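You operate a simulated robot arm through the tools that you are given. There is no shell and no other tool.

You are at the controls of a simulated two-armed robot. One attempt, no reset.

JOB
Tip two scoops of fines from the bin into the hopper.
Fine: scoop back, hopper lid shut.

The check looks at the end state, three seconds after you hand in, the way a careful person would. Anything else that was tipped, shoved, dropped, spilled or broken makes it a failure. A push-on lid holds only when it is set on centred and level and pressed home; a screw cap is set on level and turned clockwise until tight.

ROBOT AND FRAMES
Two 7-joint arms with fingered hands on one trunk that stands fixed in place. Base frame: the origin is at the foot of the trunk, x ahead of it, y to its left, z up. Units: mm, degrees, N and s.
The left shoulder is at [47, 125, 1249], the right one opposite. With the tool pointing down near the work surface each hand reaches from about 100 to 740 mm from the base axis, measured 20 degrees to its own side. Payload 3.6 kg a hand.
The TCP of each hand is the grasp point between the finger pads, 30 mm short of the fingertips. In the tool frame z runs along the fingers and y along their closing line. Largest opening 104 mm; the body of the gripper starts 35 mm behind the TCP. The gripper is a hand of 4 fingers: y runs from the thumb to the fingers, the wrist lies at [-15, -104, -178] in the tool frame, and closing takes about 1.5 s.
Orientation is that of the tool frame in the base frame, as [roll, pitch, yaw] about the fixed x, y, z axes, in that order (R = Rz(yaw) Ry(pitch) Rx(roll)). With the fingers straight down and the wrist toward the robot, the tool's x, y and z point along [0, 1, 0], [1, 0, 0] and [0, 0, -1] of the base frame.

CONTROLS
- The arms move only by the tool step_arm. It takes "left_plan", "right_plan" or both (then of equal length, played together; a hand with none holds still); each is a list of rows, each an object of numbers (a shift or turn left out is 0, a gripper value left out holds the last): "ax", "ay", "az": the turn, a rotation vector about the tool's x, y, z in units of 5 degrees (1.0 is 5 degrees); "x", "y", "z": the shift along the tool's x, y, z in units of 25 mm (1.0 is 25 mm). In form: [{"ax": .., "ay": .., "az": .., "x": .., "y": .., "z": ..}, ...]. A call has 1 to 20 rows; each row shifts and turns the commanded pose from where the row before left it, along the tool's axes as they then stand. "left_claw" and "right_claw" are, for a hand that has rows, the gripper command, from -1 (shut) to 1 (fully open), values between in proportion, set as the call begins (left out, the last holds). A call with a number of a shift or a turn outside -1 to 1 is refused whole. A row lasts 0.2 s, in which the tool goes at most 50 mm and 8.6 degrees; a call with a longer step from one row to the next is refused whole, and so is a gripper value outside its range. A pose out of reach is approached as far as the arm can. The call stops where the force on the tool passes 50 N (or 10 N more than at its start, if that is more) or the arm is blocked; 0.2 s more then pass. Each finger travels about 72 mm/s and halts on what it meets, pressing with about 22 N; the grip force reading is that of the motor and also rises with nothing between the fingers. The clock runs only during rows and for 0.2 s after the last one: add rows that do not move to give the fingers time. It gives the time, the measured TCP pose, the force on the tool (base axes), the opening and the grip force at its end, in the units of the frame above (readings bear some noise), with the torque about the TCP (base axes, N m) and any sound that the robot's microphone picked up.
- Cameras (640 x 400 px; columns grow to the right, rows downward): "scene" is now at [148.3, -27.9, 1433.9]; the picture's right is [-0.32, -0.95, 0.00], its down [-0.11, 0.04, -0.99] and it looks along [0.94, -0.32, -0.12] (base axes); focal length 214 px, centre (320, 200). "left" rides on the left gripper at [-61, -92, -130] in its tool frame; the picture's right is [-0.81, -0.28, 0.52], its down [0.53, -0.71, 0.46] and it looks along [0.24, 0.64, 0.72] (tool axes); focal length 275 px, centre (320, 200). "right" rides on the right gripper at [61, -92, -130] in its tool frame; the picture's right is [-0.81, 0.27, -0.52], its down [-0.53, -0.71, 0.46] and it looks along [-0.24, 0.65, 0.72] (tool axes); focal length 275 px, centre (320, 200). There is no depth. A picture from a camera that has moved, and an enlarged one, comes with that camera's place and axes in the base frame and with its lens.
- capture(camera): a new picture of that camera. The clock stands still meanwhile.
- raise_lower(by): slides the trunk up (or, below 0, down) by that many mm; the arms and the scene camera ride with it, the base frame stays. It gives what a move gives, with no picture.
- curl_fingers(index, middle, ring, thumb_bend, thumb_turn, hand): sets how far each is bent, from 0 (flat) to 100 (curled in); at 30 the hand is open as for a grip, at 70 the pads meet at the TCP. One left out holds its place. A second passes; each finger stops where it meets its share of the squeeze, and holds until it gets a number again. A gripper value or a shape takes the hand back. It gives what a move gives, with no picture; readings hold the bend of each and the force on the fingers (four entries, about 0 where the hand has none), thumb and palm. thumb_turn goes from beside the hand (0) to across from the fingers (100), as for a grip.
- hand_shape(shape, hand): the hand has 4 fingers and takes this shape, open, in about a second: jaw (thumb against the fingers, like two jaws); tri (thumb and two fingers); tip (a fingertip pinch); poke (one finger out to press); point (the index stretched); flat (the hand flat); cup (the hand cupped); fist (a fist). The gripper value then closes the fingers along that shape, each until it touches; the sizes above hold for jaw. It gives what a move gives, with no picture.
- head_to(pan, tilt): turns the head with the scene camera to pan (to the left, within 80 degrees either way) and tilt (down, from -29 to 69), counted from straight ahead of the robot. It gives what a move gives.
- close_up(camera, box): a new picture of the part [left, top, right, bottom] of that camera's present view, enlarged. The clock stands still meanwhile.
- hand_in(): hands the job in; it is judged then, once.

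Nothing tells you positions but the pictures and the camera data. Unless the task says otherwise, let go and move clear before handing in.

The tools are called after "Request:" as name(argument=value, ...) on one line, values as JSON. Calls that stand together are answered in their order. step_arm: Moves the arms, as the interface text tells. Its arguments: {"type":"object","properties":{"left_plan":{"type":"array"},"left_claw":{"type":"number"},"right_plan":{"type":"array"},"right_claw":{"type":"number"}},"required":[]} The other tools are called the same way: raise_lower (by) slides the trunk up or down; hand_shape (shape, hand) gives the hand a shape; curl_fingers (index, middle, ring, thumb_bend, thumb_turn, hand) moves the fingers one by one; head_to (pan, tilt) turns the head that bears the scene camera; capture (camera) takes a picture; close_up (camera, box) takes an enlarged picture of a part of a camera's view; hand_in () hands the job in.

At the start:

```text
time_s: 0.0
left_ee_pos: [355.6, 16.0, 1501.7]
left_tool_rot: [180.0, 0.1, 90.2]
left_force: [-0.6, -0.2, 0.1]
left_wrist_torque: [0.0, 0.0, -0.01]
left_gripper_width: 103.9
left_grasp_force: 0.1
left_shape: jaw
left_bend: [30.0, 30.0, 30.0, 30.0, 98.0]
left_finger forces: [0.0, 0.1, 0.1, 0.1, 0.0, 0.0]
right_ee_pos: [282.6, -360.3, 1548.9]
right_tool_rot: [-180.0, 0.0, 90.0]
right_force: [0.1, -0.5, -0.4]
right_wrist_torque: [-0.01, 0.0, 0.03]
right_gripper_width: 103.8
right_grasp_force: 0.0
right_shape: jaw
right_bend: [30.0, 30.0, 30.0, 30.0, 98.0]
right_finger forces: [0.1, 0.0, 0.1, 0.0, 0.0, 0.0]
trunk travel left (down, up): [-475.0, 61.0]
head pan, tilt: [-18.6, 6.7]
```

scene: 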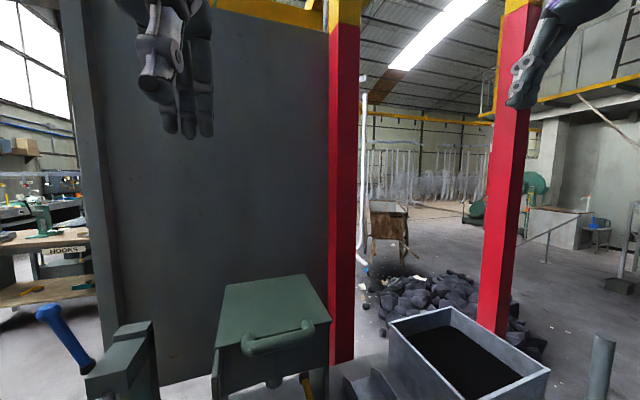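
right: 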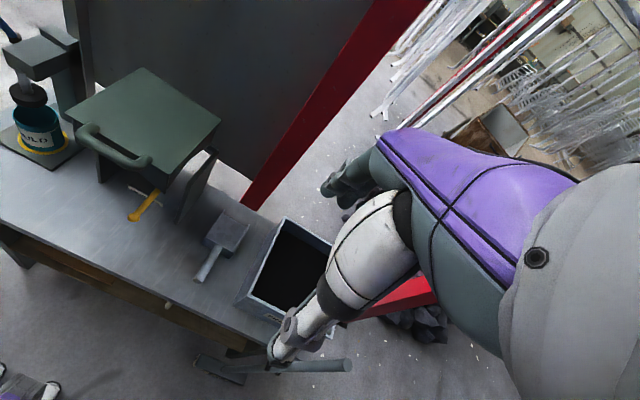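
left: 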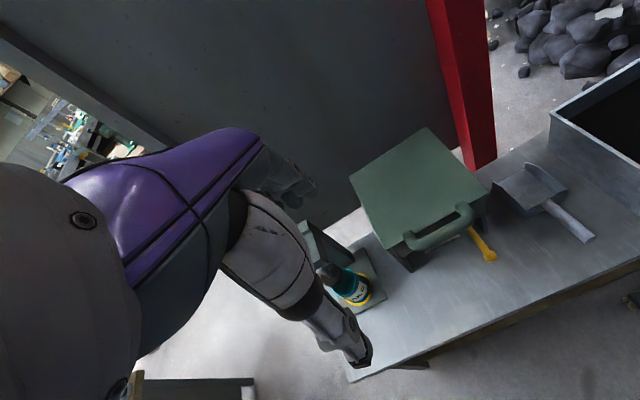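

I see a bench with a green hopper (lid with handle, a yellow lever below), a scoop lying on the bench, a bin of dark fines to the right, and a press with a bottle on the left. I'll turn the head down to get better views before moving.

Request:
head_to(pan=-10, tilt=45)

```text
time_s: 1.1
left_ee_pos: [355.5, 15.3, 1502.3]
left_tool_rot: [-180.0, 0.0, 90.1]
left_force: [0.2, 0.8, 0.4]
left_wrist_torque: [0.01, 0.0, 0.01]
left_gripper_width: 103.7
left_grasp_force: 0.1
left_shape: jaw
left_bend: [30.0, 30.0, 30.0, 30.0, 98.0]
left_finger forces: [0.1, 0.1, 0.0, 0.0, 0.1, 0.1]
right_ee_pos: [283.4, -360.6, 1547.9]
right_tool_rot: [179.9, 0.0, 90.0]
right_force: [-0.8, -0.3, -0.1]
right_wrist_torque: [0.01, 0.0, 0.01]
right_gripper_width: 104.0
right_grasp_force: 0.0
right_shape: jaw
right_bend: [30.0, 30.0, 30.0, 30.0, 98.0]
right_finger forces: [0.1, 0.0, 0.1, 0.0, 0.1, 0.0]
trunk travel left (down, up): [-475.0, 61.0]
head pan, tilt: [-10.0, 45.0]
```

The head is now tilted down. I'll take pictures from it to locate the things on the bench.

Request:
capture(camera="scene")

Request:
capture(camera="right")

Request:
capture(camera="left")

```text
taken
camera scene: at [141.0, -12.6, 1373.7], right [-0.17, -0.98, 0.0], down [-0.7, 0.12, -0.71], along [0.7, -0.12, -0.71], focal length 214 px, centre (320, 200)
```

scene: 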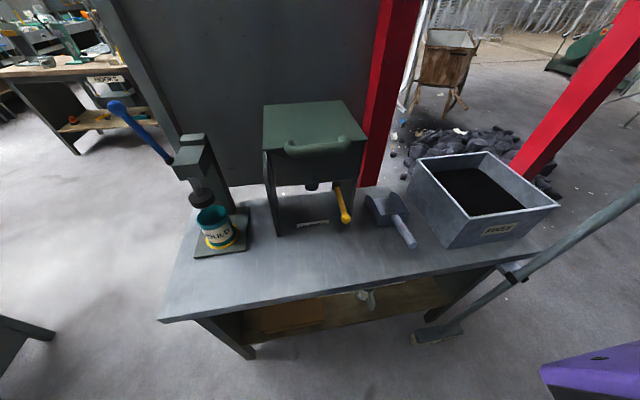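

```text
taken
camera right: at [190.1, -299.7, 1679.6], right [0.27, -0.81, 0.52], down [-0.71, -0.53, -0.46], along [0.65, -0.24, -0.72], focal length 275 px, centre (320, 200)
```

right: 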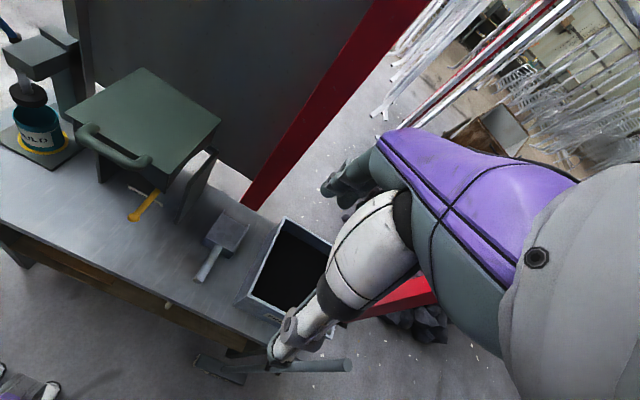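

```text
taken
camera left: at [264.4, -44.8, 1631.9], right [-0.27, -0.81, -0.52], down [-0.71, 0.53, -0.46], along [0.64, 0.24, -0.72], focal length 275 px, centre (320, 200)
```

left: 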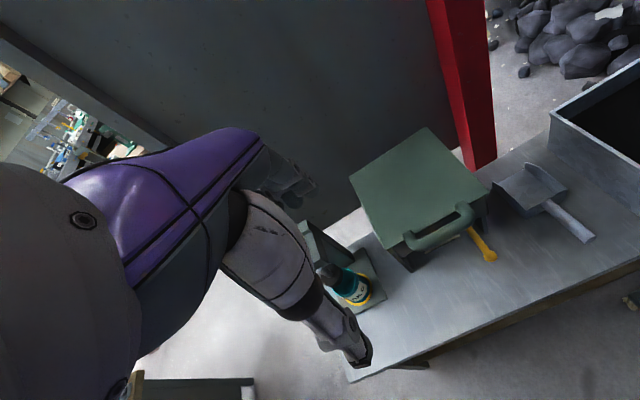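

The bench holds, from left: an arbor press with a can "MOULD", the green hopper box on a stand with lid and handle and yellow lever, the scoop, and the bin of fines. I'll take enlarged views for precise measurements.

Request:
close_up(camera="scene", box=[240, 80, 400, 180])

Request:
close_up(camera="scene", box=[250, 160, 410, 260])

Request:
close_up(camera="scene", box=[350, 140, 570, 277])

Request:
close_up(camera="left", box=[340, 110, 520, 290])

Request:
close_up(camera="left", box=[460, 140, 640, 260])

Request:
close_up(camera="right", box=[60, 50, 260, 230])

Request:
close_up(camera="right", box=[160, 180, 360, 330])

```text
4.00 times, centred on (320, 130) of scene
camera zoom: at [141.0, -12.6, 1373.7], right [-0.17, -0.98, 0.0], down [-0.7, 0.12, -0.71], along [0.7, -0.12, -0.71], focal length 858 px, centre (320, 480)
```

zoom: 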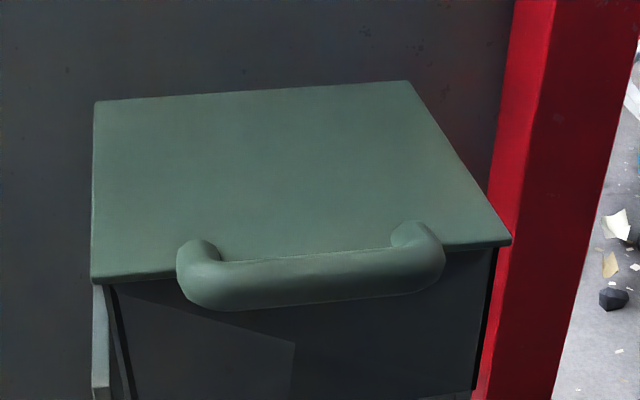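

```text
4.00 times, centred on (330, 210) of scene
camera zoom: at [141.0, -12.6, 1373.7], right [-0.17, -0.98, 0.0], down [-0.7, 0.12, -0.71], along [0.7, -0.12, -0.71], focal length 858 px, centre (280, 160)
```

zoom: 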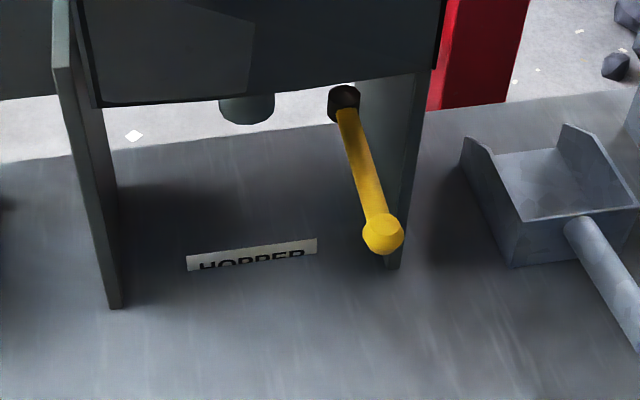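

```text
2.91 times, centred on (460, 208) of scene
camera zoom: at [141.0, -12.6, 1373.7], right [-0.17, -0.98, 0.0], down [-0.7, 0.12, -0.71], along [0.7, -0.12, -0.71], focal length 624 px, centre (-87, 175)
```

zoom: 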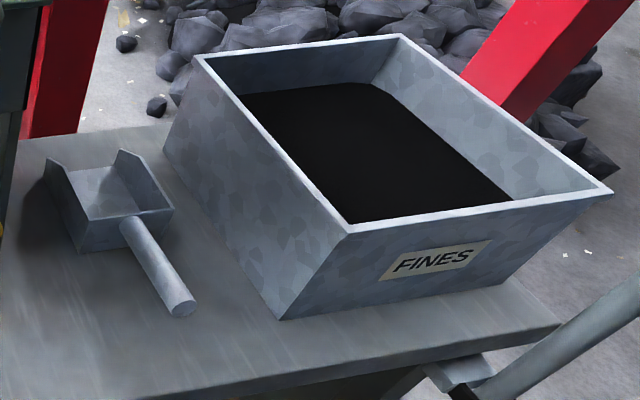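

```text
2.22 times, centred on (430, 200) of left
camera zoom: at [264.4, -44.8, 1631.9], right [-0.27, -0.81, -0.52], down [-0.71, 0.53, -0.46], along [0.64, 0.24, -0.72], focal length 612 px, centre (76, 200)
```

zoom: 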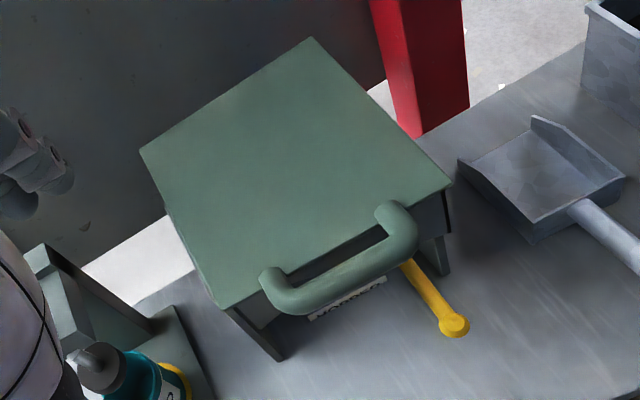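

```text
3.33 times, centred on (550, 200) of left
camera zoom: at [264.4, -44.8, 1631.9], right [-0.27, -0.81, -0.52], down [-0.71, 0.53, -0.46], along [0.64, 0.24, -0.72], focal length 918 px, centre (-447, 200)
```

zoom: 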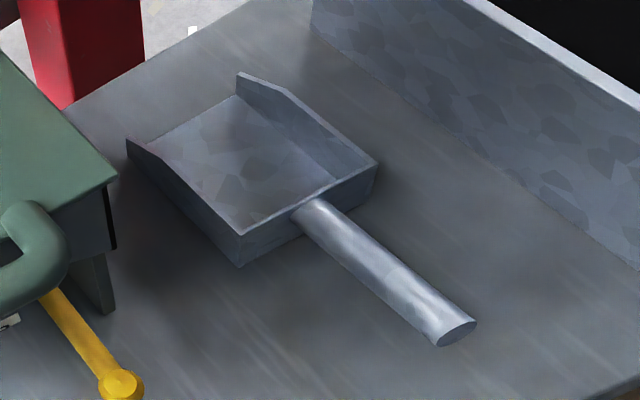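

```text
2.22 times, centred on (160, 140) of right
camera zoom: at [190.1, -299.7, 1679.6], right [0.27, -0.81, 0.52], down [-0.71, -0.53, -0.46], along [0.65, -0.24, -0.72], focal length 612 px, centre (676, 333)
```

zoom: 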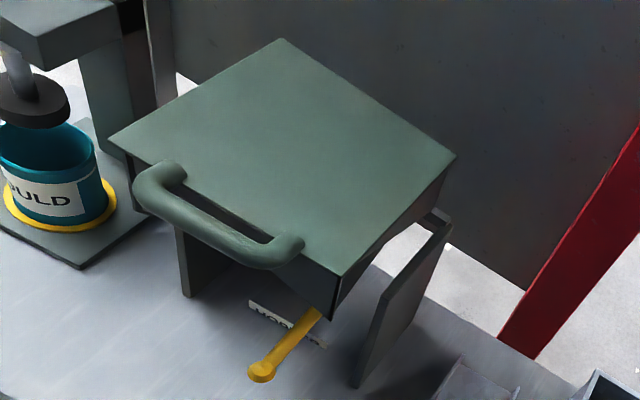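

```text
2.67 times, centred on (260, 255) of right
camera zoom: at [190.1, -299.7, 1679.6], right [0.27, -0.81, 0.52], down [-0.71, -0.53, -0.46], along [0.65, -0.24, -0.72], focal length 734 px, centre (480, 53)
```

zoom: 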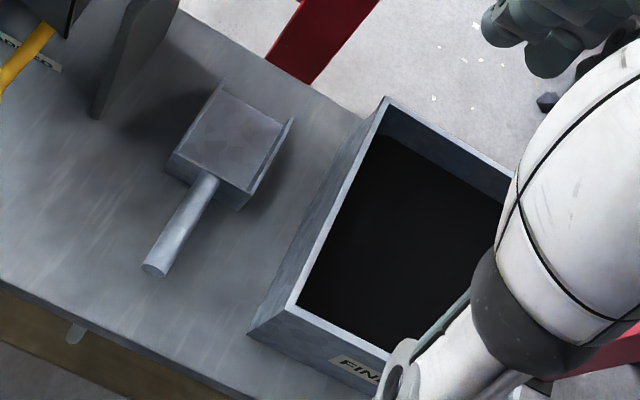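

The lid seems to be about 200 mm square, x 488–686, y -166…30, top z≈1167, with its handle on the robot side. The bench top is near z≈803, the bin spans x 425–697 and y -730…-453 with its rim at z≈948, and the scoop handle runs from about (426,-326,866) to (543,-334,838). I'll bring the right hand nearer for a look at the hopper side, the hinge and the scoop.

Request:
step_arm(right_plan=[{"x": 0.12, "y": 0.788, "z": 0.872}, {"x": 0.12, "y": 0.788, "z": 0.872}, {"x": 0.12, "y": 0.788, "z": 0.872}, {"x": 0.12, "y": 0.788, "z": 0.872}, {"x": 0.12, "y": 0.788, "z": 0.872}, {"x": 0.12, "y": 0.788, "z": 0.872}, {"x": 0.12, "y": 0.788, "z": 0.872}, {"x": 0.12, "y": 0.788, "z": 0.872}, {"x": 0.12, "y": 0.788, "z": 0.872}, {"x": 0.12, "y": 0.788, "z": 0.872}])

Request:
step_arm(right_plan=[{"az": -1}, {"az": -1}, {"az": -1}, {"az": -1}, {"az": -1}, {"az": -1}, {"az": -1}, {"az": -1}, {"az": -1}, {"az": -1}, {"az": -1}, {"az": -1}])

Request:
capture(camera="right")

Request:
capture(camera="scene")

```text
time_s: 3.2
left_ee_pos: [356.2, 17.5, 1501.2]
left_tool_rot: [180.0, 0.1, 90.2]
left_force: [0.5, -0.9, -0.1]
left_wrist_torque: [0.01, 0.02, -0.01]
left_gripper_width: 103.9
left_grasp_force: 0.0
left_shape: jaw
left_bend: [30.0, 30.0, 30.0, 30.0, 98.0]
left_finger forces: [0.0, 0.0, 0.1, 0.0, 0.0, 0.1]
right_ee_pos: [480.6, -332.6, 1327.5]
right_tool_rot: [180.0, 0.1, 89.9]
right_force: [0.9, -0.4, 0.1]
right_wrist_torque: [0.03, 0.0, -0.02]
right_gripper_width: 103.9
right_grasp_force: 0.0
right_shape: jaw
right_bend: [30.0, 30.0, 30.0, 30.0, 98.0]
right_finger forces: [0.1, 0.0, 0.0, 0.1, 0.0, 0.1]
trunk travel left (down, up): [-475.0, 61.0]
head pan, tilt: [-10.0, 45.0]
```

```text
time_s: 5.8
left_ee_pos: [355.8, 16.5, 1501.1]
left_tool_rot: [-180.0, 0.0, 90.2]
left_force: [0.5, -0.4, 0.9]
left_wrist_torque: [0.0, 0.01, -0.01]
left_gripper_width: 103.8
left_grasp_force: 0.0
left_shape: jaw
left_bend: [30.0, 30.0, 30.0, 30.0, 98.0]
left_finger forces: [0.0, 0.0, 0.0, 0.0, 0.0, 0.0]
right_ee_pos: [478.9, -331.0, 1329.5]
right_tool_rot: [-180.0, 0.0, 149.9]
right_force: [-0.8, 0.3, -0.4]
right_wrist_torque: [-0.05, -0.04, -0.01]
right_gripper_width: 103.4
right_grasp_force: 0.1
right_shape: jaw
right_bend: [30.0, 30.0, 30.0, 30.0, 98.0]
right_finger forces: [0.0, 0.0, 0.0, 0.0, 0.1, 0.1]
trunk travel left (down, up): [-475.0, 61.0]
head pan, tilt: [-10.0, 45.0]
```

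```text
taken
camera right: at [380.2, -379.9, 1461.5], right [0.84, -0.17, 0.52], down [0.11, -0.88, -0.46], along [0.53, 0.44, -0.72], focal length 275 px, centre (320, 200)
```

right: 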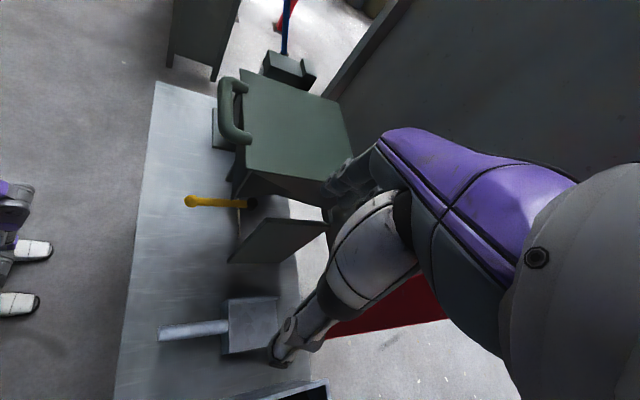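

```text
taken
camera scene: at [141.2, -12.5, 1373.6], right [-0.17, -0.98, 0.0], down [-0.7, 0.12, -0.71], along [0.7, -0.12, -0.71], focal length 214 px, centre (320, 200)
```

scene: 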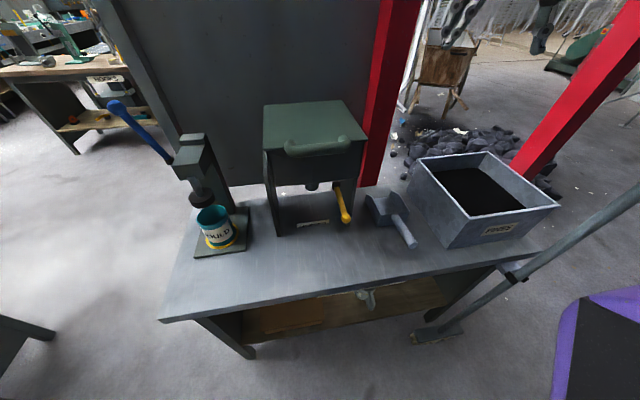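

From this side I can see the hopper's right face and the scoop. Enlarging these parts to read the handle, the hinge side and the lever.

Request:
close_up(camera="right", box=[170, 60, 370, 270])

Request:
close_up(camera="right", box=[140, 270, 340, 400])

```text
1.90 times, centred on (270, 165) of right
camera zoom: at [380.2, -379.9, 1461.5], right [0.84, -0.17, 0.52], down [0.11, -0.88, -0.46], along [0.53, 0.44, -0.72], focal length 524 px, centre (415, 267)
```

zoom: 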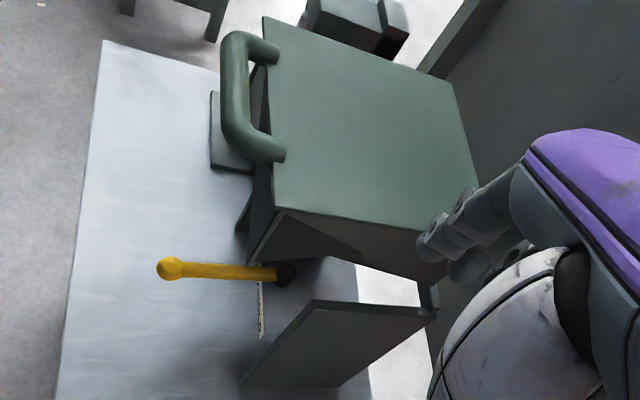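

```text
3.08 times, centred on (240, 335) of right
camera zoom: at [380.2, -379.9, 1461.5], right [0.84, -0.17, 0.52], down [0.11, -0.88, -0.46], along [0.53, 0.44, -0.72], focal length 847 px, centre (566, -215)
```

zoom: 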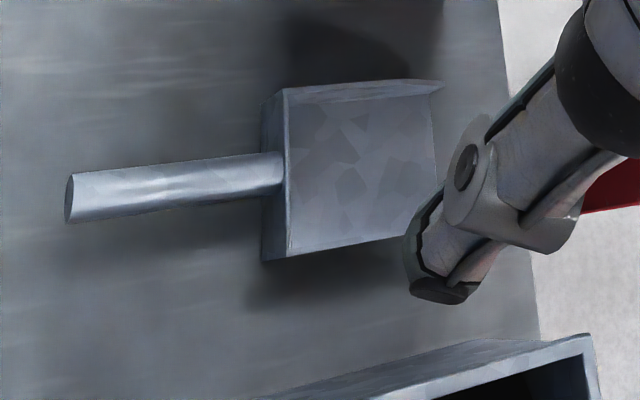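

The lid handle is a round bar standing out in front of the lid edge, the lever is a valve handle I will leave alone, and the scoop lies with its handle toward me and its open end away. Before grasping I'll look at the hand geometry with the head camera.

Request:
head_to(pan=-40, tilt=15)

Request:
capture(camera="scene")

Request:
close_up(camera="scene", box=[240, 80, 440, 280])

```text
time_s: 6.8
left_ee_pos: [356.7, 16.4, 1502.2]
left_tool_rot: [179.9, 0.1, 90.1]
left_force: [0.1, 0.7, 0.1]
left_wrist_torque: [0.0, -0.03, -0.04]
left_gripper_width: 103.5
left_grasp_force: 0.1
left_shape: jaw
left_bend: [30.0, 30.0, 30.0, 30.0, 98.0]
left_finger forces: [0.1, 0.0, 0.0, 0.0, 0.1, 0.1]
right_ee_pos: [479.7, -330.2, 1330.2]
right_tool_rot: [180.0, -0.1, 149.9]
right_force: [-0.5, 0.8, 0.7]
right_wrist_torque: [0.01, -0.01, 0.0]
right_gripper_width: 103.8
right_grasp_force: 0.1
right_shape: jaw
right_bend: [30.0, 30.0, 30.0, 30.0, 98.0]
right_finger forces: [0.0, 0.1, 0.0, 0.0, 0.0, 0.0]
trunk travel left (down, up): [-475.0, 61.0]
head pan, tilt: [-40.0, 15.0]
```

```text
taken
camera scene: at [132.6, -58.4, 1420.3], right [-0.64, -0.77, 0.0], down [-0.2, 0.17, -0.97], along [0.74, -0.62, -0.26], focal length 214 px, centre (320, 200)
```

scene: 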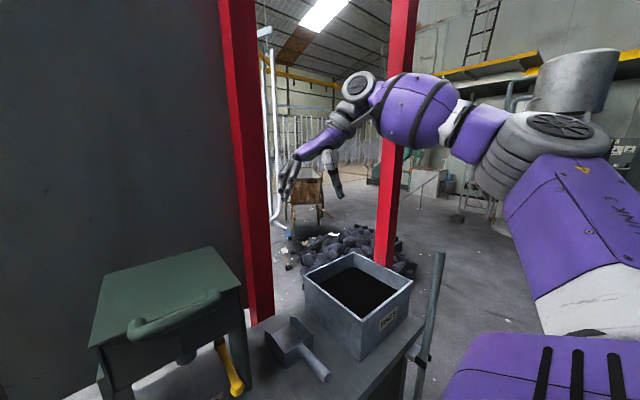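

```text
2.00 times, centred on (340, 180) of scene
camera zoom: at [132.6, -58.4, 1420.3], right [-0.64, -0.77, 0.0], down [-0.2, 0.17, -0.97], along [0.74, -0.62, -0.26], focal length 429 px, centre (280, 240)
```

zoom: 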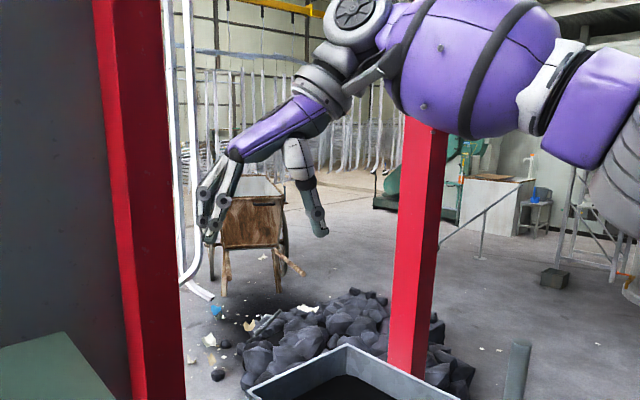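

The hand is humanoid with a slanting palm. One more enlargement of the right hand to judge how its fingers will wrap a handle.

Request:
close_up(camera="scene", box=[270, 100, 370, 210])

Request:
close_up(camera="scene", box=[80, 230, 260, 400])

Request:
close_up(camera="scene", box=[240, 240, 460, 400])

```text
3.64 times, centred on (320, 155) of scene
camera zoom: at [132.6, -58.4, 1420.3], right [-0.64, -0.77, 0.0], down [-0.2, 0.17, -0.97], along [0.74, -0.62, -0.26], focal length 780 px, centre (320, 364)
```

zoom: 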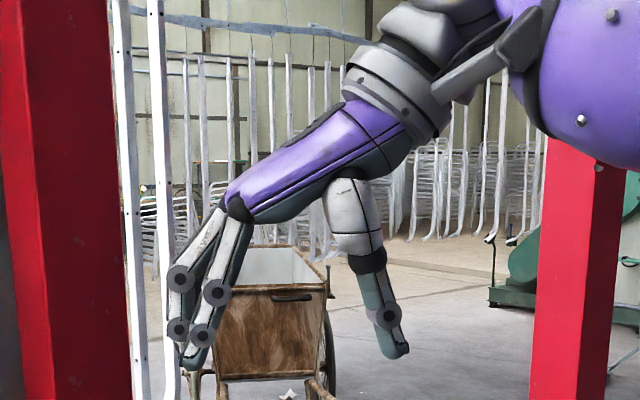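

```text
2.35 times, centred on (170, 315) of scene
camera zoom: at [132.6, -58.4, 1420.3], right [-0.64, -0.77, 0.0], down [-0.2, 0.17, -0.97], along [0.74, -0.62, -0.26], focal length 505 px, centre (673, -71)
```

zoom: 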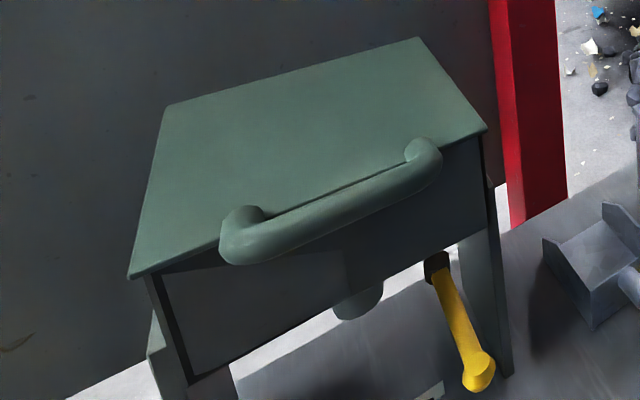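

```text
2.50 times, centred on (350, 320) of scene
camera zoom: at [132.6, -58.4, 1420.3], right [-0.64, -0.77, 0.0], down [-0.2, 0.17, -0.97], along [0.74, -0.62, -0.26], focal length 536 px, centre (245, -100)
```

zoom: 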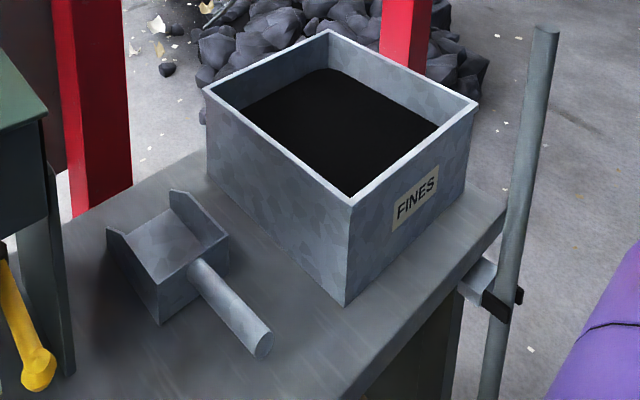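

The picture shows three fingers plus a thumb that form a C-shaped grip under a slanted palm. I'll open the hopper lid first with the left hand, bringing it in front of the lid handle with the fingers pointing forward and about 35° down, and then measure the handle from nearby.

Request:
step_arm(left_plan=[{"x": -0.34, "y": -0.104, "z": 0.968}, {"x": -0.34, "y": -0.104, "z": 0.968}, {"x": -0.34, "y": -0.104, "z": 0.968}, {"x": -0.34, "y": -0.104, "z": 0.968}, {"x": -0.34, "y": -0.104, "z": 0.968}, {"x": -0.34, "y": -0.104, "z": 0.968}, {"x": -0.34, "y": -0.104, "z": 0.968}, {"x": -0.34, "y": -0.104, "z": 0.968}, {"x": -0.34, "y": -0.104, "z": 0.968}, {"x": -0.34, "y": -0.104, "z": 0.968}])

Request:
step_arm(left_plan=[{"ax": -1}, {"ax": -1}, {"ax": -1}, {"ax": -1}, {"ax": -1}, {"ax": -1}, {"ax": -1}, {"ax": -1}, {"ax": -1}, {"ax": -1}, {"ax": -1}])

Request:
head_to(pan=-10, tilt=40)

Request:
capture(camera="left")

Request:
capture(camera="scene")

```text
time_s: 9.0
left_ee_pos: [328.5, -70.1, 1259.5]
left_tool_rot: [180.0, 0.1, 90.0]
left_force: [-0.4, -0.1, 0.3]
left_wrist_torque: [0.01, -0.02, 0.0]
left_gripper_width: 103.7
left_grasp_force: 0.2
left_shape: jaw
left_bend: [30.0, 30.0, 30.0, 30.0, 98.0]
left_finger forces: [0.0, 0.0, 0.0, 0.0, 0.1, 0.1]
right_ee_pos: [480.3, -331.1, 1330.1]
right_tool_rot: [-180.0, 0.0, 149.9]
right_force: [0.6, 0.1, -0.4]
right_wrist_torque: [0.04, -0.01, -0.02]
right_gripper_width: 103.6
right_grasp_force: 0.1
right_shape: jaw
right_bend: [30.0, 30.0, 30.0, 30.0, 98.0]
right_finger forces: [0.0, 0.0, 0.0, 0.1, 0.1, 0.1]
trunk travel left (down, up): [-475.0, 61.0]
head pan, tilt: [-40.0, 15.0]
```

```text
time_s: 11.6
left_ee_pos: [370.4, -43.7, 1292.0]
left_tool_rot: [125.4, 9.0, 99.2]
left_force: [0.1, 1.3, -0.5]
left_wrist_torque: [0.01, -0.01, 0.01]
left_gripper_width: 103.9
left_grasp_force: 0.1
left_shape: jaw
left_bend: [30.0, 30.0, 30.0, 30.0, 98.0]
left_finger forces: [0.0, 0.0, 0.0, 0.0, 0.0, 0.0]
right_ee_pos: [479.5, -329.8, 1330.2]
right_tool_rot: [179.9, 0.0, 149.9]
right_force: [0.7, -0.3, -0.6]
right_wrist_torque: [0.03, 0.04, -0.03]
right_gripper_width: 104.0
right_grasp_force: 0.1
right_shape: jaw
right_bend: [30.0, 30.0, 30.0, 30.0, 98.0]
right_finger forces: [0.1, 0.0, 0.0, 0.0, 0.1, 0.0]
trunk travel left (down, up): [-475.0, 61.0]
head pan, tilt: [-40.0, 15.0]
stopped in row 11 (left hand): the arm was blocked; the commanded pose is now the measured one
```

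```text
time_s: 12.6
left_ee_pos: [368.3, -44.4, 1289.5]
left_tool_rot: [125.3, 8.2, 98.6]
left_force: [0.5, 0.0, -0.5]
left_wrist_torque: [0.02, 0.01, -0.02]
left_gripper_width: 104.0
left_grasp_force: 0.1
left_shape: jaw
left_bend: [30.0, 30.0, 30.0, 30.0, 98.0]
left_finger forces: [0.0, 0.1, 0.1, 0.1, 0.1, 0.0]
right_ee_pos: [479.3, -331.1, 1330.6]
right_tool_rot: [179.9, 0.0, 150.0]
right_force: [0.0, 0.0, 0.1]
right_wrist_torque: [0.0, -0.02, -0.01]
right_gripper_width: 103.8
right_grasp_force: 0.0
right_shape: jaw
right_bend: [30.0, 30.0, 30.0, 30.0, 98.0]
right_finger forces: [0.0, 0.0, 0.1, 0.1, 0.0, 0.0]
trunk travel left (down, up): [-475.0, 61.0]
head pan, tilt: [-10.0, 40.0]
```

```text
taken
camera left: at [220.4, -128.5, 1297.1], right [0.39, -0.83, -0.4], down [-0.1, 0.4, -0.91], along [0.91, 0.4, 0.07], focal length 275 px, centre (320, 200)
```

left: 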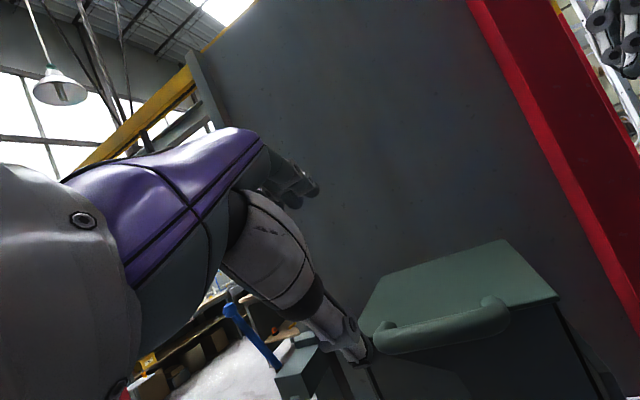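

```text
taken
camera scene: at [93.4, -79.7, 1387.1], right [-0.93, -0.37, 0.0], down [-0.22, 0.54, -0.81], along [0.3, -0.75, -0.59], focal length 214 px, centre (320, 200)
```

scene: 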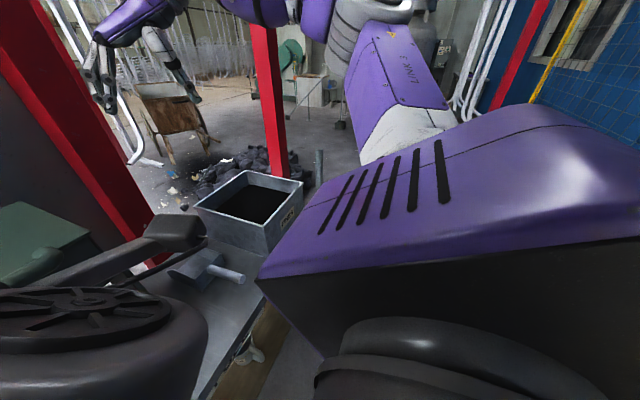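

The left arm was blocked: with the TCP only 330 mm out, the wrist swung back into the head and it seems to have pushed the head aside. I'll move the left hand forward, away from the head, and check again.

Request:
step_arm(left_plan=[{"x": 0.139, "y": 0.616, "z": 0.831}, {"x": 0.139, "y": 0.616, "z": 0.831}, {"x": 0.139, "y": 0.616, "z": 0.831}, {"x": 0.139, "y": 0.616, "z": 0.831}])

Request:
head_to(pan=-10, tilt=40)

Request:
capture(camera="scene")

Request:
capture(camera="left")

Request:
capture(camera="right")

```text
time_s: 13.6
left_ee_pos: [466.3, -16.6, 1290.7]
left_tool_rot: [125.2, 8.3, 98.3]
left_force: [-0.4, 0.6, -0.1]
left_wrist_torque: [-0.04, -0.02, 0.0]
left_gripper_width: 104.0
left_grasp_force: 0.0
left_shape: jaw
left_bend: [30.0, 30.0, 30.0, 30.0, 98.0]
left_finger forces: [0.0, 0.0, 0.1, 0.0, 0.0, 0.0]
right_ee_pos: [479.0, -330.3, 1331.0]
right_tool_rot: [180.0, -0.1, 150.0]
right_force: [0.1, -0.3, -0.7]
right_wrist_torque: [0.02, 0.02, -0.01]
right_gripper_width: 103.8
right_grasp_force: 0.2
right_shape: jaw
right_bend: [30.0, 30.0, 30.0, 30.0, 98.0]
right_finger forces: [0.0, 0.1, 0.0, 0.1, 0.0, 0.1]
trunk travel left (down, up): [-475.0, 61.0]
head pan, tilt: [-10.0, 40.0]
```

```text
time_s: 14.2
left_ee_pos: [465.6, -16.8, 1289.7]
left_tool_rot: [125.2, 8.2, 98.3]
left_force: [0.0, 0.1, 0.0]
left_wrist_torque: [0.0, -0.01, 0.0]
left_gripper_width: 104.0
left_grasp_force: 0.1
left_shape: jaw
left_bend: [30.0, 30.0, 30.0, 30.0, 98.0]
left_finger forces: [0.1, 0.0, 0.0, 0.0, 0.0, 0.0]
right_ee_pos: [478.5, -332.3, 1330.3]
right_tool_rot: [179.9, 0.0, 149.9]
right_force: [-0.7, -0.4, -1.0]
right_wrist_torque: [-0.02, 0.01, 0.02]
right_gripper_width: 103.7
right_grasp_force: 0.1
right_shape: jaw
right_bend: [30.0, 30.0, 30.0, 30.0, 98.0]
right_finger forces: [0.1, 0.0, 0.0, 0.0, 0.0, 0.0]
trunk travel left (down, up): [-475.0, 61.0]
head pan, tilt: [-10.0, 40.0]
```

```text
taken
camera scene: at [144.4, -13.3, 1380.9], right [-0.17, -0.98, 0.0], down [-0.63, 0.11, -0.77], along [0.75, -0.13, -0.64], focal length 214 px, centre (320, 200)
```

scene: 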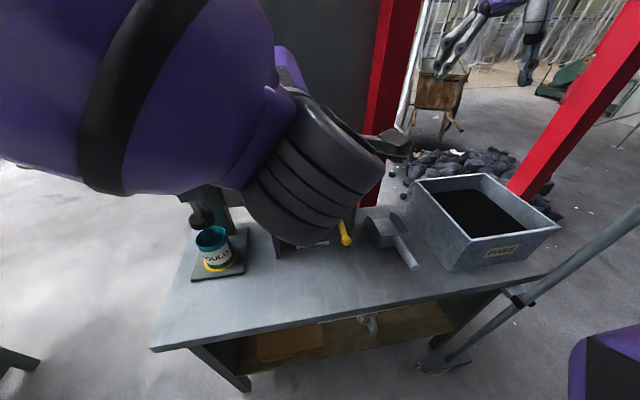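

```text
taken
camera left: at [316.9, -100.3, 1298.5], right [0.39, -0.83, -0.4], down [-0.1, 0.4, -0.91], along [0.92, 0.39, 0.07], focal length 275 px, centre (320, 200)
```

left: 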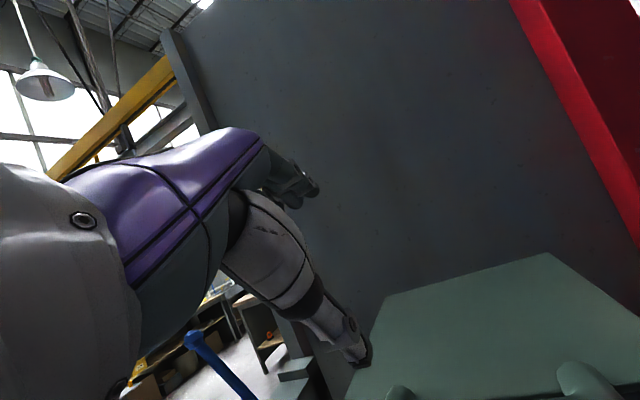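

```text
taken
camera right: at [379.5, -380.1, 1461.8], right [0.84, -0.17, 0.52], down [0.1, -0.88, -0.46], along [0.53, 0.44, -0.72], focal length 275 px, centre (320, 200)
```

right: 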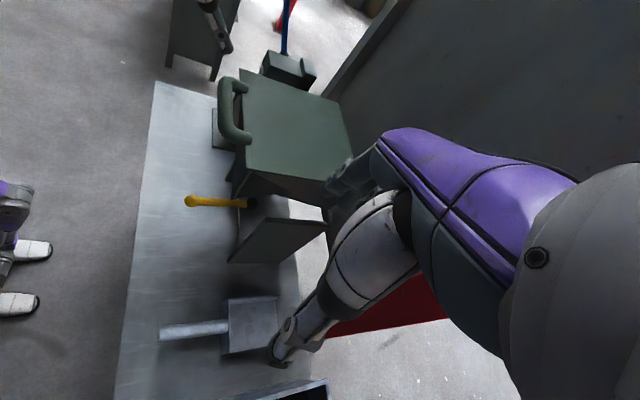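

The head is free again and nothing was touched. Next I'll square up the left hand's orientation and place it above and in front of the lid handle.

Request:
step_arm(left_plan=[{"ay": -0.14, "az": 0.77}, {"ay": -0.14, "az": 0.77}, {"ay": -0.14, "az": 0.77}, {"x": -0.69, "y": -0.268, "z": -0.382}, {"x": -0.69, "y": -0.268, "z": -0.382}, {"x": -0.69, "y": -0.268, "z": -0.382}])

Request:
capture(camera="left")

Request:
capture(camera="scene")

Request:
close_up(camera="right", box=[180, 40, 360, 180])

```text
time_s: 15.6
left_ee_pos: [430.6, -70.5, 1290.6]
left_tool_rot: [124.5, 0.0, 89.9]
left_force: [0.2, 0.0, -0.6]
left_wrist_torque: [-0.01, -0.01, -0.01]
left_gripper_width: 103.9
left_grasp_force: 0.1
left_shape: jaw
left_bend: [30.0, 30.0, 30.0, 30.0, 98.0]
left_finger forces: [0.0, 0.0, 0.0, 0.0, 0.0, 0.0]
right_ee_pos: [478.5, -331.4, 1329.2]
right_tool_rot: [179.9, -0.1, 150.0]
right_force: [-0.4, 0.3, -0.2]
right_wrist_torque: [0.03, -0.04, -0.03]
right_gripper_width: 104.0
right_grasp_force: 0.0
right_shape: jaw
right_bend: [30.0, 30.0, 30.0, 30.0, 98.0]
right_finger forces: [0.0, 0.0, 0.0, 0.1, 0.0, 0.1]
trunk travel left (down, up): [-475.0, 61.0]
head pan, tilt: [-10.0, 40.0]
```

```text
taken
camera left: at [271.9, -132.3, 1288.0], right [0.27, -0.81, -0.52], down [-0.03, 0.53, -0.85], along [0.96, 0.24, 0.12], focal length 275 px, centre (320, 200)
```

left: 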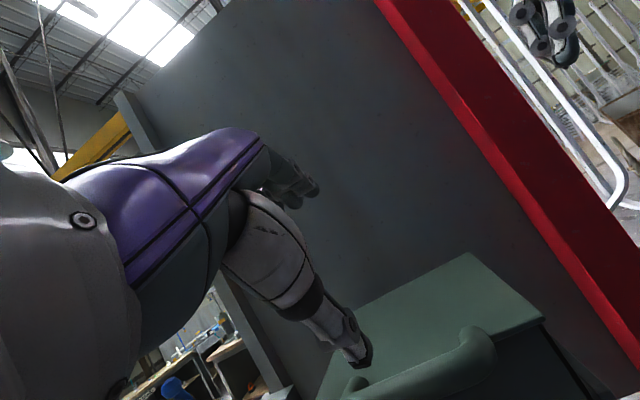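

```text
taken
camera scene: at [144.3, -13.8, 1380.9], right [-0.17, -0.98, 0.0], down [-0.63, 0.11, -0.77], along [0.75, -0.13, -0.64], focal length 214 px, centre (320, 200)
```

scene: 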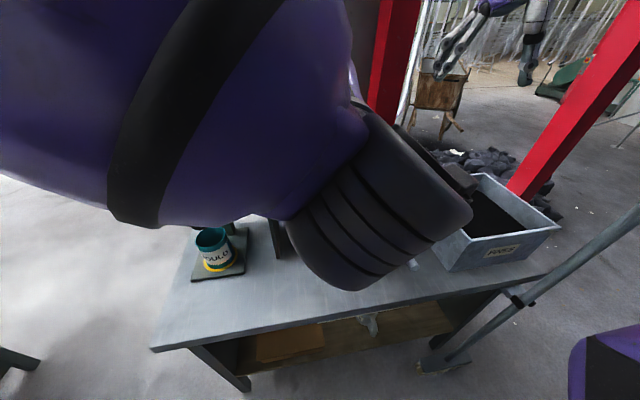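

```text
2.86 times, centred on (270, 110) of right
camera zoom: at [379.4, -380.6, 1461.6], right [0.84, -0.17, 0.52], down [0.1, -0.88, -0.46], along [0.53, 0.44, -0.72], focal length 786 px, centre (463, 457)
```

zoom: 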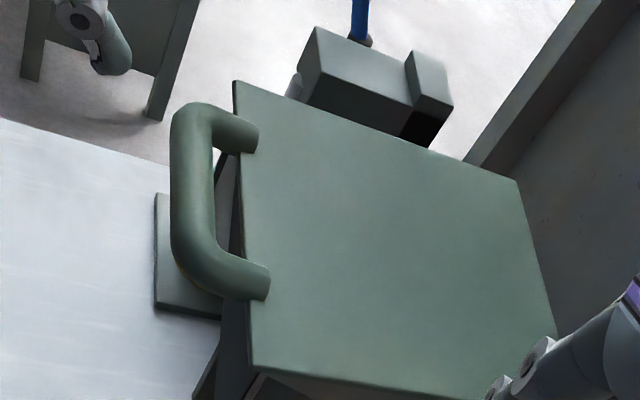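

The right-hand camera gives a clear view of the handle: bar centre about x≈462, y -30…-102, with roughly a 13 mm gap to the lid edge. I'll enlarge the left view to confirm its height.

Request:
close_up(camera="left", box=[300, 240, 580, 400])

```text
2.29 times, centred on (440, 320) of left
camera zoom: at [271.9, -132.3, 1288.0], right [0.27, -0.81, -0.52], down [-0.03, 0.53, -0.85], along [0.96, 0.24, 0.12], focal length 629 px, centre (46, -74)
```

zoom: 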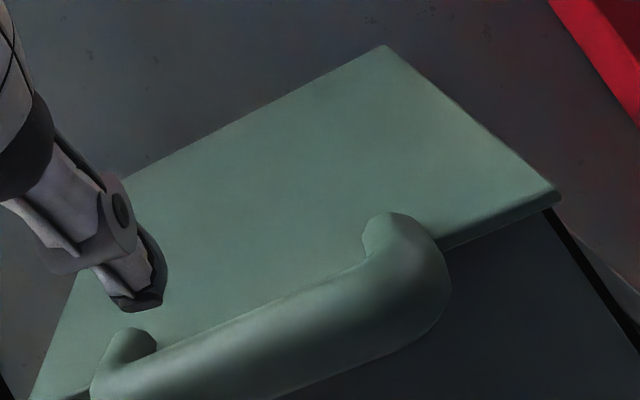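

The bar centre works out to about (461, -69, 1177), radius 11, lid top at 1167. I'll lower the open left hand in front of the bar and then move it forward so that the bar lies between the thumb (below) and the fingers (above).

Request:
step_arm(left_plan=[{"x": 0.012, "y": -0.72, "z": 0.505}, {"x": 0.012, "y": -0.72, "z": 0.505}, {"x": 0.012, "y": -0.72, "z": 0.505}, {"x": 0.012, "y": -0.72, "z": 0.505}, {"x": 0.012, "y": -0.72, "z": 0.505}, {"y": 0.283, "z": 0.412}, {"y": 0.283, "z": 0.412}])

Request:
capture(camera="left")

Request:
close_up(camera="right", box=[180, 40, 360, 180])

```text
time_s: 17.1
left_ee_pos: [459.1, -68.3, 1179.8]
left_tool_rot: [124.6, 0.1, 89.9]
left_force: [-0.1, -1.0, -0.3]
left_wrist_torque: [0.02, 0.01, 0.02]
left_gripper_width: 104.0
left_grasp_force: 0.1
left_shape: jaw
left_bend: [30.0, 30.0, 30.0, 30.0, 98.0]
left_finger forces: [0.0, 0.1, 0.0, 0.0, 0.0, 0.1]
right_ee_pos: [478.2, -330.0, 1330.0]
right_tool_rot: [179.9, 0.0, 150.0]
right_force: [-1.3, 0.1, 0.2]
right_wrist_torque: [-0.01, -0.02, -0.02]
right_gripper_width: 103.7
right_grasp_force: 0.0
right_shape: jaw
right_bend: [30.0, 30.0, 30.0, 30.0, 98.0]
right_finger forces: [0.0, 0.0, 0.1, 0.0, 0.1, 0.2]
trunk travel left (down, up): [-475.0, 61.0]
head pan, tilt: [-10.0, 40.0]
```

```text
taken
camera left: at [299.5, -129.7, 1177.9], right [0.27, -0.81, -0.52], down [-0.03, 0.53, -0.85], along [0.96, 0.24, 0.12], focal length 275 px, centre (320, 200)
```

left: 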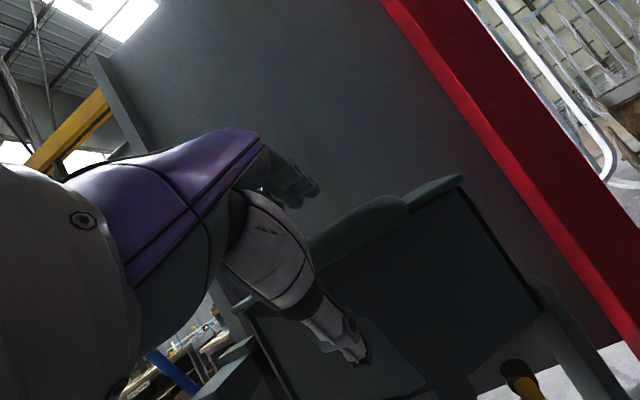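

```text
2.86 times, centred on (270, 110) of right
camera zoom: at [379.9, -380.0, 1461.7], right [0.84, -0.17, 0.52], down [0.1, -0.88, -0.46], along [0.53, 0.44, -0.72], focal length 786 px, centre (463, 457)
```

zoom: 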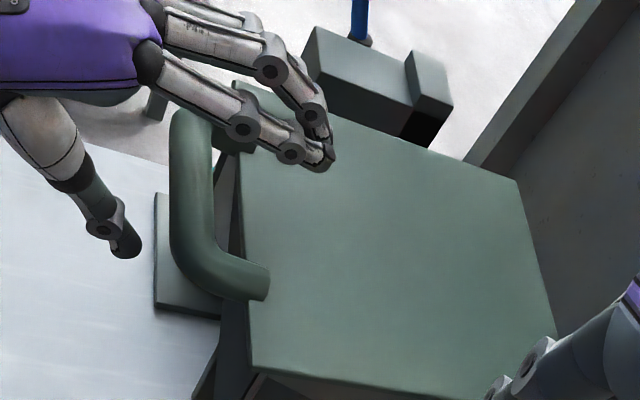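

The bar is between the thumb and the fingers. Closing the left hand on it now.

Request:
step_arm(left_plan=[{}, {}, {}, {}, {}, {}, {}, {}], left_claw=-1)

Request:
capture(camera="left")

Request:
close_up(camera="right", box=[180, 40, 360, 180])

```text
time_s: 18.9
left_ee_pos: [457.8, -67.5, 1179.5]
left_tool_rot: [124.5, 0.1, 89.9]
left_force: [0.7, -0.2, -0.7]
left_wrist_torque: [-0.11, -0.46, -0.09]
left_gripper_width: 8.3
left_grasp_force: 21.9
left_shape: jaw
left_bend: [70.0, 71.0, 70.0, 74.0, 100.0]
left_finger forces: [19.2, 2.3, 2.5, 0.1, 21.6, 0.0]
right_ee_pos: [479.0, -330.4, 1330.4]
right_tool_rot: [179.9, 0.0, 150.0]
right_force: [-0.5, 0.1, 0.0]
right_wrist_torque: [-0.02, -0.02, 0.04]
right_gripper_width: 103.5
right_grasp_force: 0.1
right_shape: jaw
right_bend: [30.0, 30.0, 30.0, 30.0, 98.0]
right_finger forces: [0.1, 0.0, 0.0, 0.0, 0.0, 0.0]
trunk travel left (down, up): [-475.0, 61.0]
head pan, tilt: [-10.0, 40.0]
```

```text
taken
camera left: at [299.3, -129.7, 1178.2], right [0.27, -0.81, -0.52], down [-0.03, 0.53, -0.85], along [0.96, 0.24, 0.12], focal length 275 px, centre (320, 200)
```

left: 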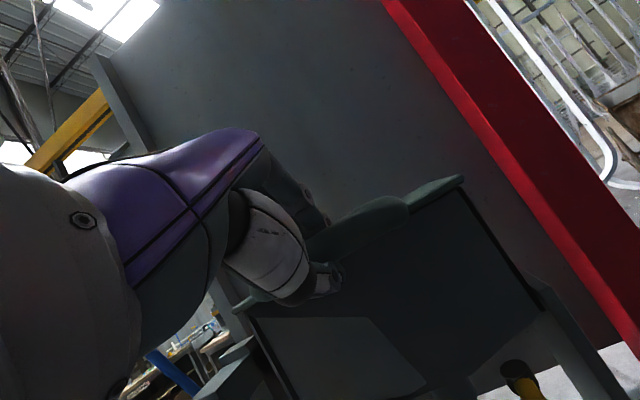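

```text
2.86 times, centred on (270, 110) of right
camera zoom: at [379.7, -380.0, 1461.7], right [0.84, -0.17, 0.52], down [0.1, -0.88, -0.46], along [0.53, 0.44, -0.72], focal length 786 px, centre (463, 457)
```

zoom: 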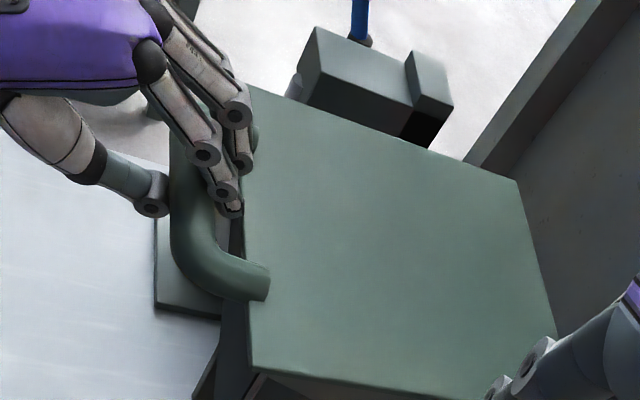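

The fingers have wrapped the bar from behind and the thumb holds it in front. I'll do a small test lift of about 6° along the arc of a rear hinge and look at how the lid moves.

Request:
step_arm(left_plan=[{"y": 0.417, "z": -0.219, "ax": 0.6}, {"y": 0.417, "z": -0.219, "ax": 0.6}])

Request:
close_up(camera="right", box=[180, 40, 360, 180])

Request:
capture(camera="left")

```text
time_s: 19.6
left_ee_pos: [460.4, -68.6, 1203.7]
left_tool_rot: [130.7, 0.0, 89.9]
left_force: [0.0, -4.0, -0.6]
left_wrist_torque: [-0.18, -0.49, -0.16]
left_gripper_width: 8.1
left_grasp_force: 21.5
left_shape: jaw
left_bend: [70.0, 71.0, 70.0, 74.0, 100.0]
left_finger forces: [20.5, 2.5, 2.9, 0.0, 22.3, 0.1]
right_ee_pos: [479.7, -330.8, 1330.5]
right_tool_rot: [179.9, 0.0, 150.0]
right_force: [0.4, -0.2, -0.1]
right_wrist_torque: [0.0, 0.03, 0.03]
right_gripper_width: 103.8
right_grasp_force: 0.0
right_shape: jaw
right_bend: [30.0, 30.0, 30.0, 30.0, 98.0]
right_finger forces: [0.0, 0.0, 0.0, 0.0, 0.0, 0.1]
trunk travel left (down, up): [-475.0, 61.0]
head pan, tilt: [-10.0, 40.0]
```

```text
2.86 times, centred on (270, 110) of right
camera zoom: at [379.9, -380.5, 1461.6], right [0.84, -0.17, 0.52], down [0.1, -0.88, -0.46], along [0.53, 0.44, -0.72], focal length 786 px, centre (463, 457)
```

zoom: 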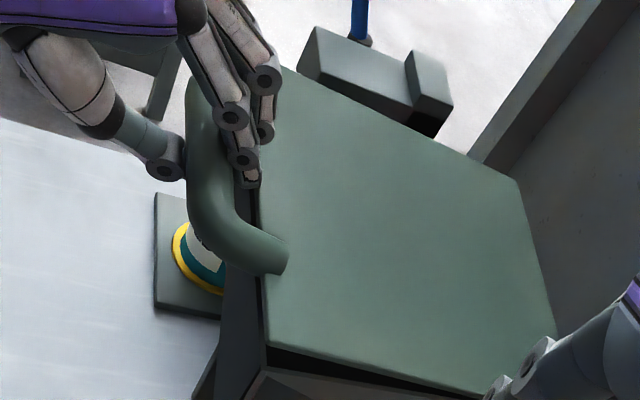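

```text
taken
camera left: at [302.7, -129.5, 1218.7], right [0.21, -0.81, -0.55], down [-0.12, 0.53, -0.84], along [0.97, 0.24, 0.02], focal length 275 px, centre (320, 200)
```

left: 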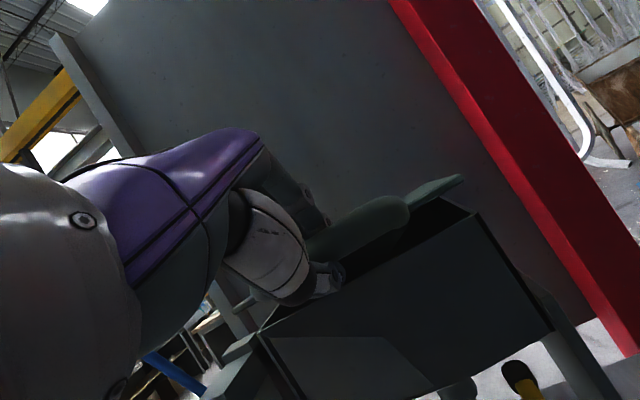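

The lid pivots cleanly about its back edge with hardly any force. I'll continue the arc by another 35° and look again.

Request:
step_arm(left_plan=[{"y": 0.706, "z": -0.371, "ax": 1}, {"y": 0.706, "z": -0.371, "ax": 1}, {"y": 0.706, "z": -0.371, "ax": 1}, {"y": 0.706, "z": -0.371, "ax": 1}, {"y": 0.706, "z": -0.371, "ax": 1}, {"y": 0.706, "z": -0.371, "ax": 1}, {"y": 0.706, "z": -0.371, "ax": 1}])

Request:
capture(camera="right")

Request:
capture(camera="scene")

```text
time_s: 21.1
left_ee_pos: [525.4, -68.7, 1326.9]
left_tool_rot: [165.6, 0.1, 89.8]
left_force: [-3.7, 2.4, 0.4]
left_wrist_torque: [-0.04, 0.04, -0.03]
left_gripper_width: 9.2
left_grasp_force: 21.9
left_shape: jaw
left_bend: [70.0, 71.0, 70.0, 76.0, 100.0]
left_finger forces: [12.4, 1.1, 2.1, 0.0, 18.8, 0.1]
right_ee_pos: [477.9, -331.3, 1330.8]
right_tool_rot: [179.8, 0.2, 149.9]
right_force: [0.4, -0.2, 0.7]
right_wrist_torque: [-0.01, -0.01, 0.01]
right_gripper_width: 103.5
right_grasp_force: 0.0
right_shape: jaw
right_bend: [30.0, 30.0, 30.0, 30.0, 98.0]
right_finger forces: [0.0, 0.0, 0.0, 0.0, 0.0, 0.0]
trunk travel left (down, up): [-475.0, 61.0]
head pan, tilt: [-10.0, 40.0]
```

```text
taken
camera right: at [379.1, -379.5, 1462.1], right [0.84, -0.17, 0.52], down [0.1, -0.88, -0.46], along [0.53, 0.44, -0.72], focal length 275 px, centre (320, 200)
```

right: 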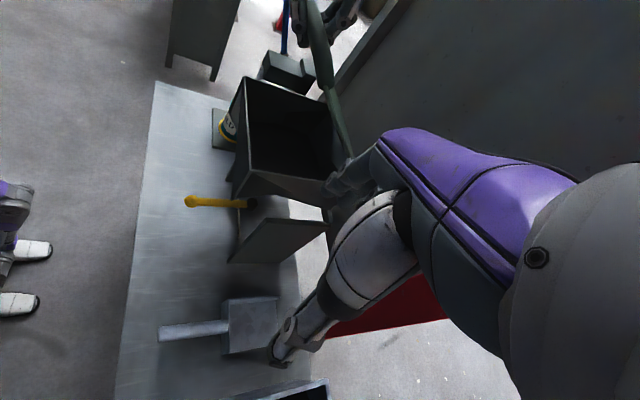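

```text
taken
camera scene: at [144.0, -12.7, 1381.0], right [-0.17, -0.98, 0.0], down [-0.63, 0.11, -0.77], along [0.75, -0.13, -0.64], focal length 214 px, centre (320, 200)
```

scene: 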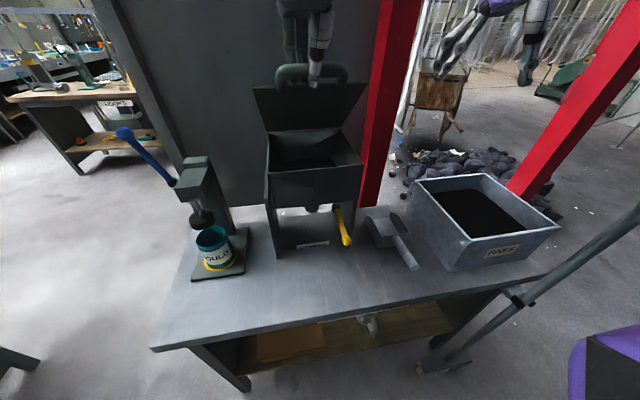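

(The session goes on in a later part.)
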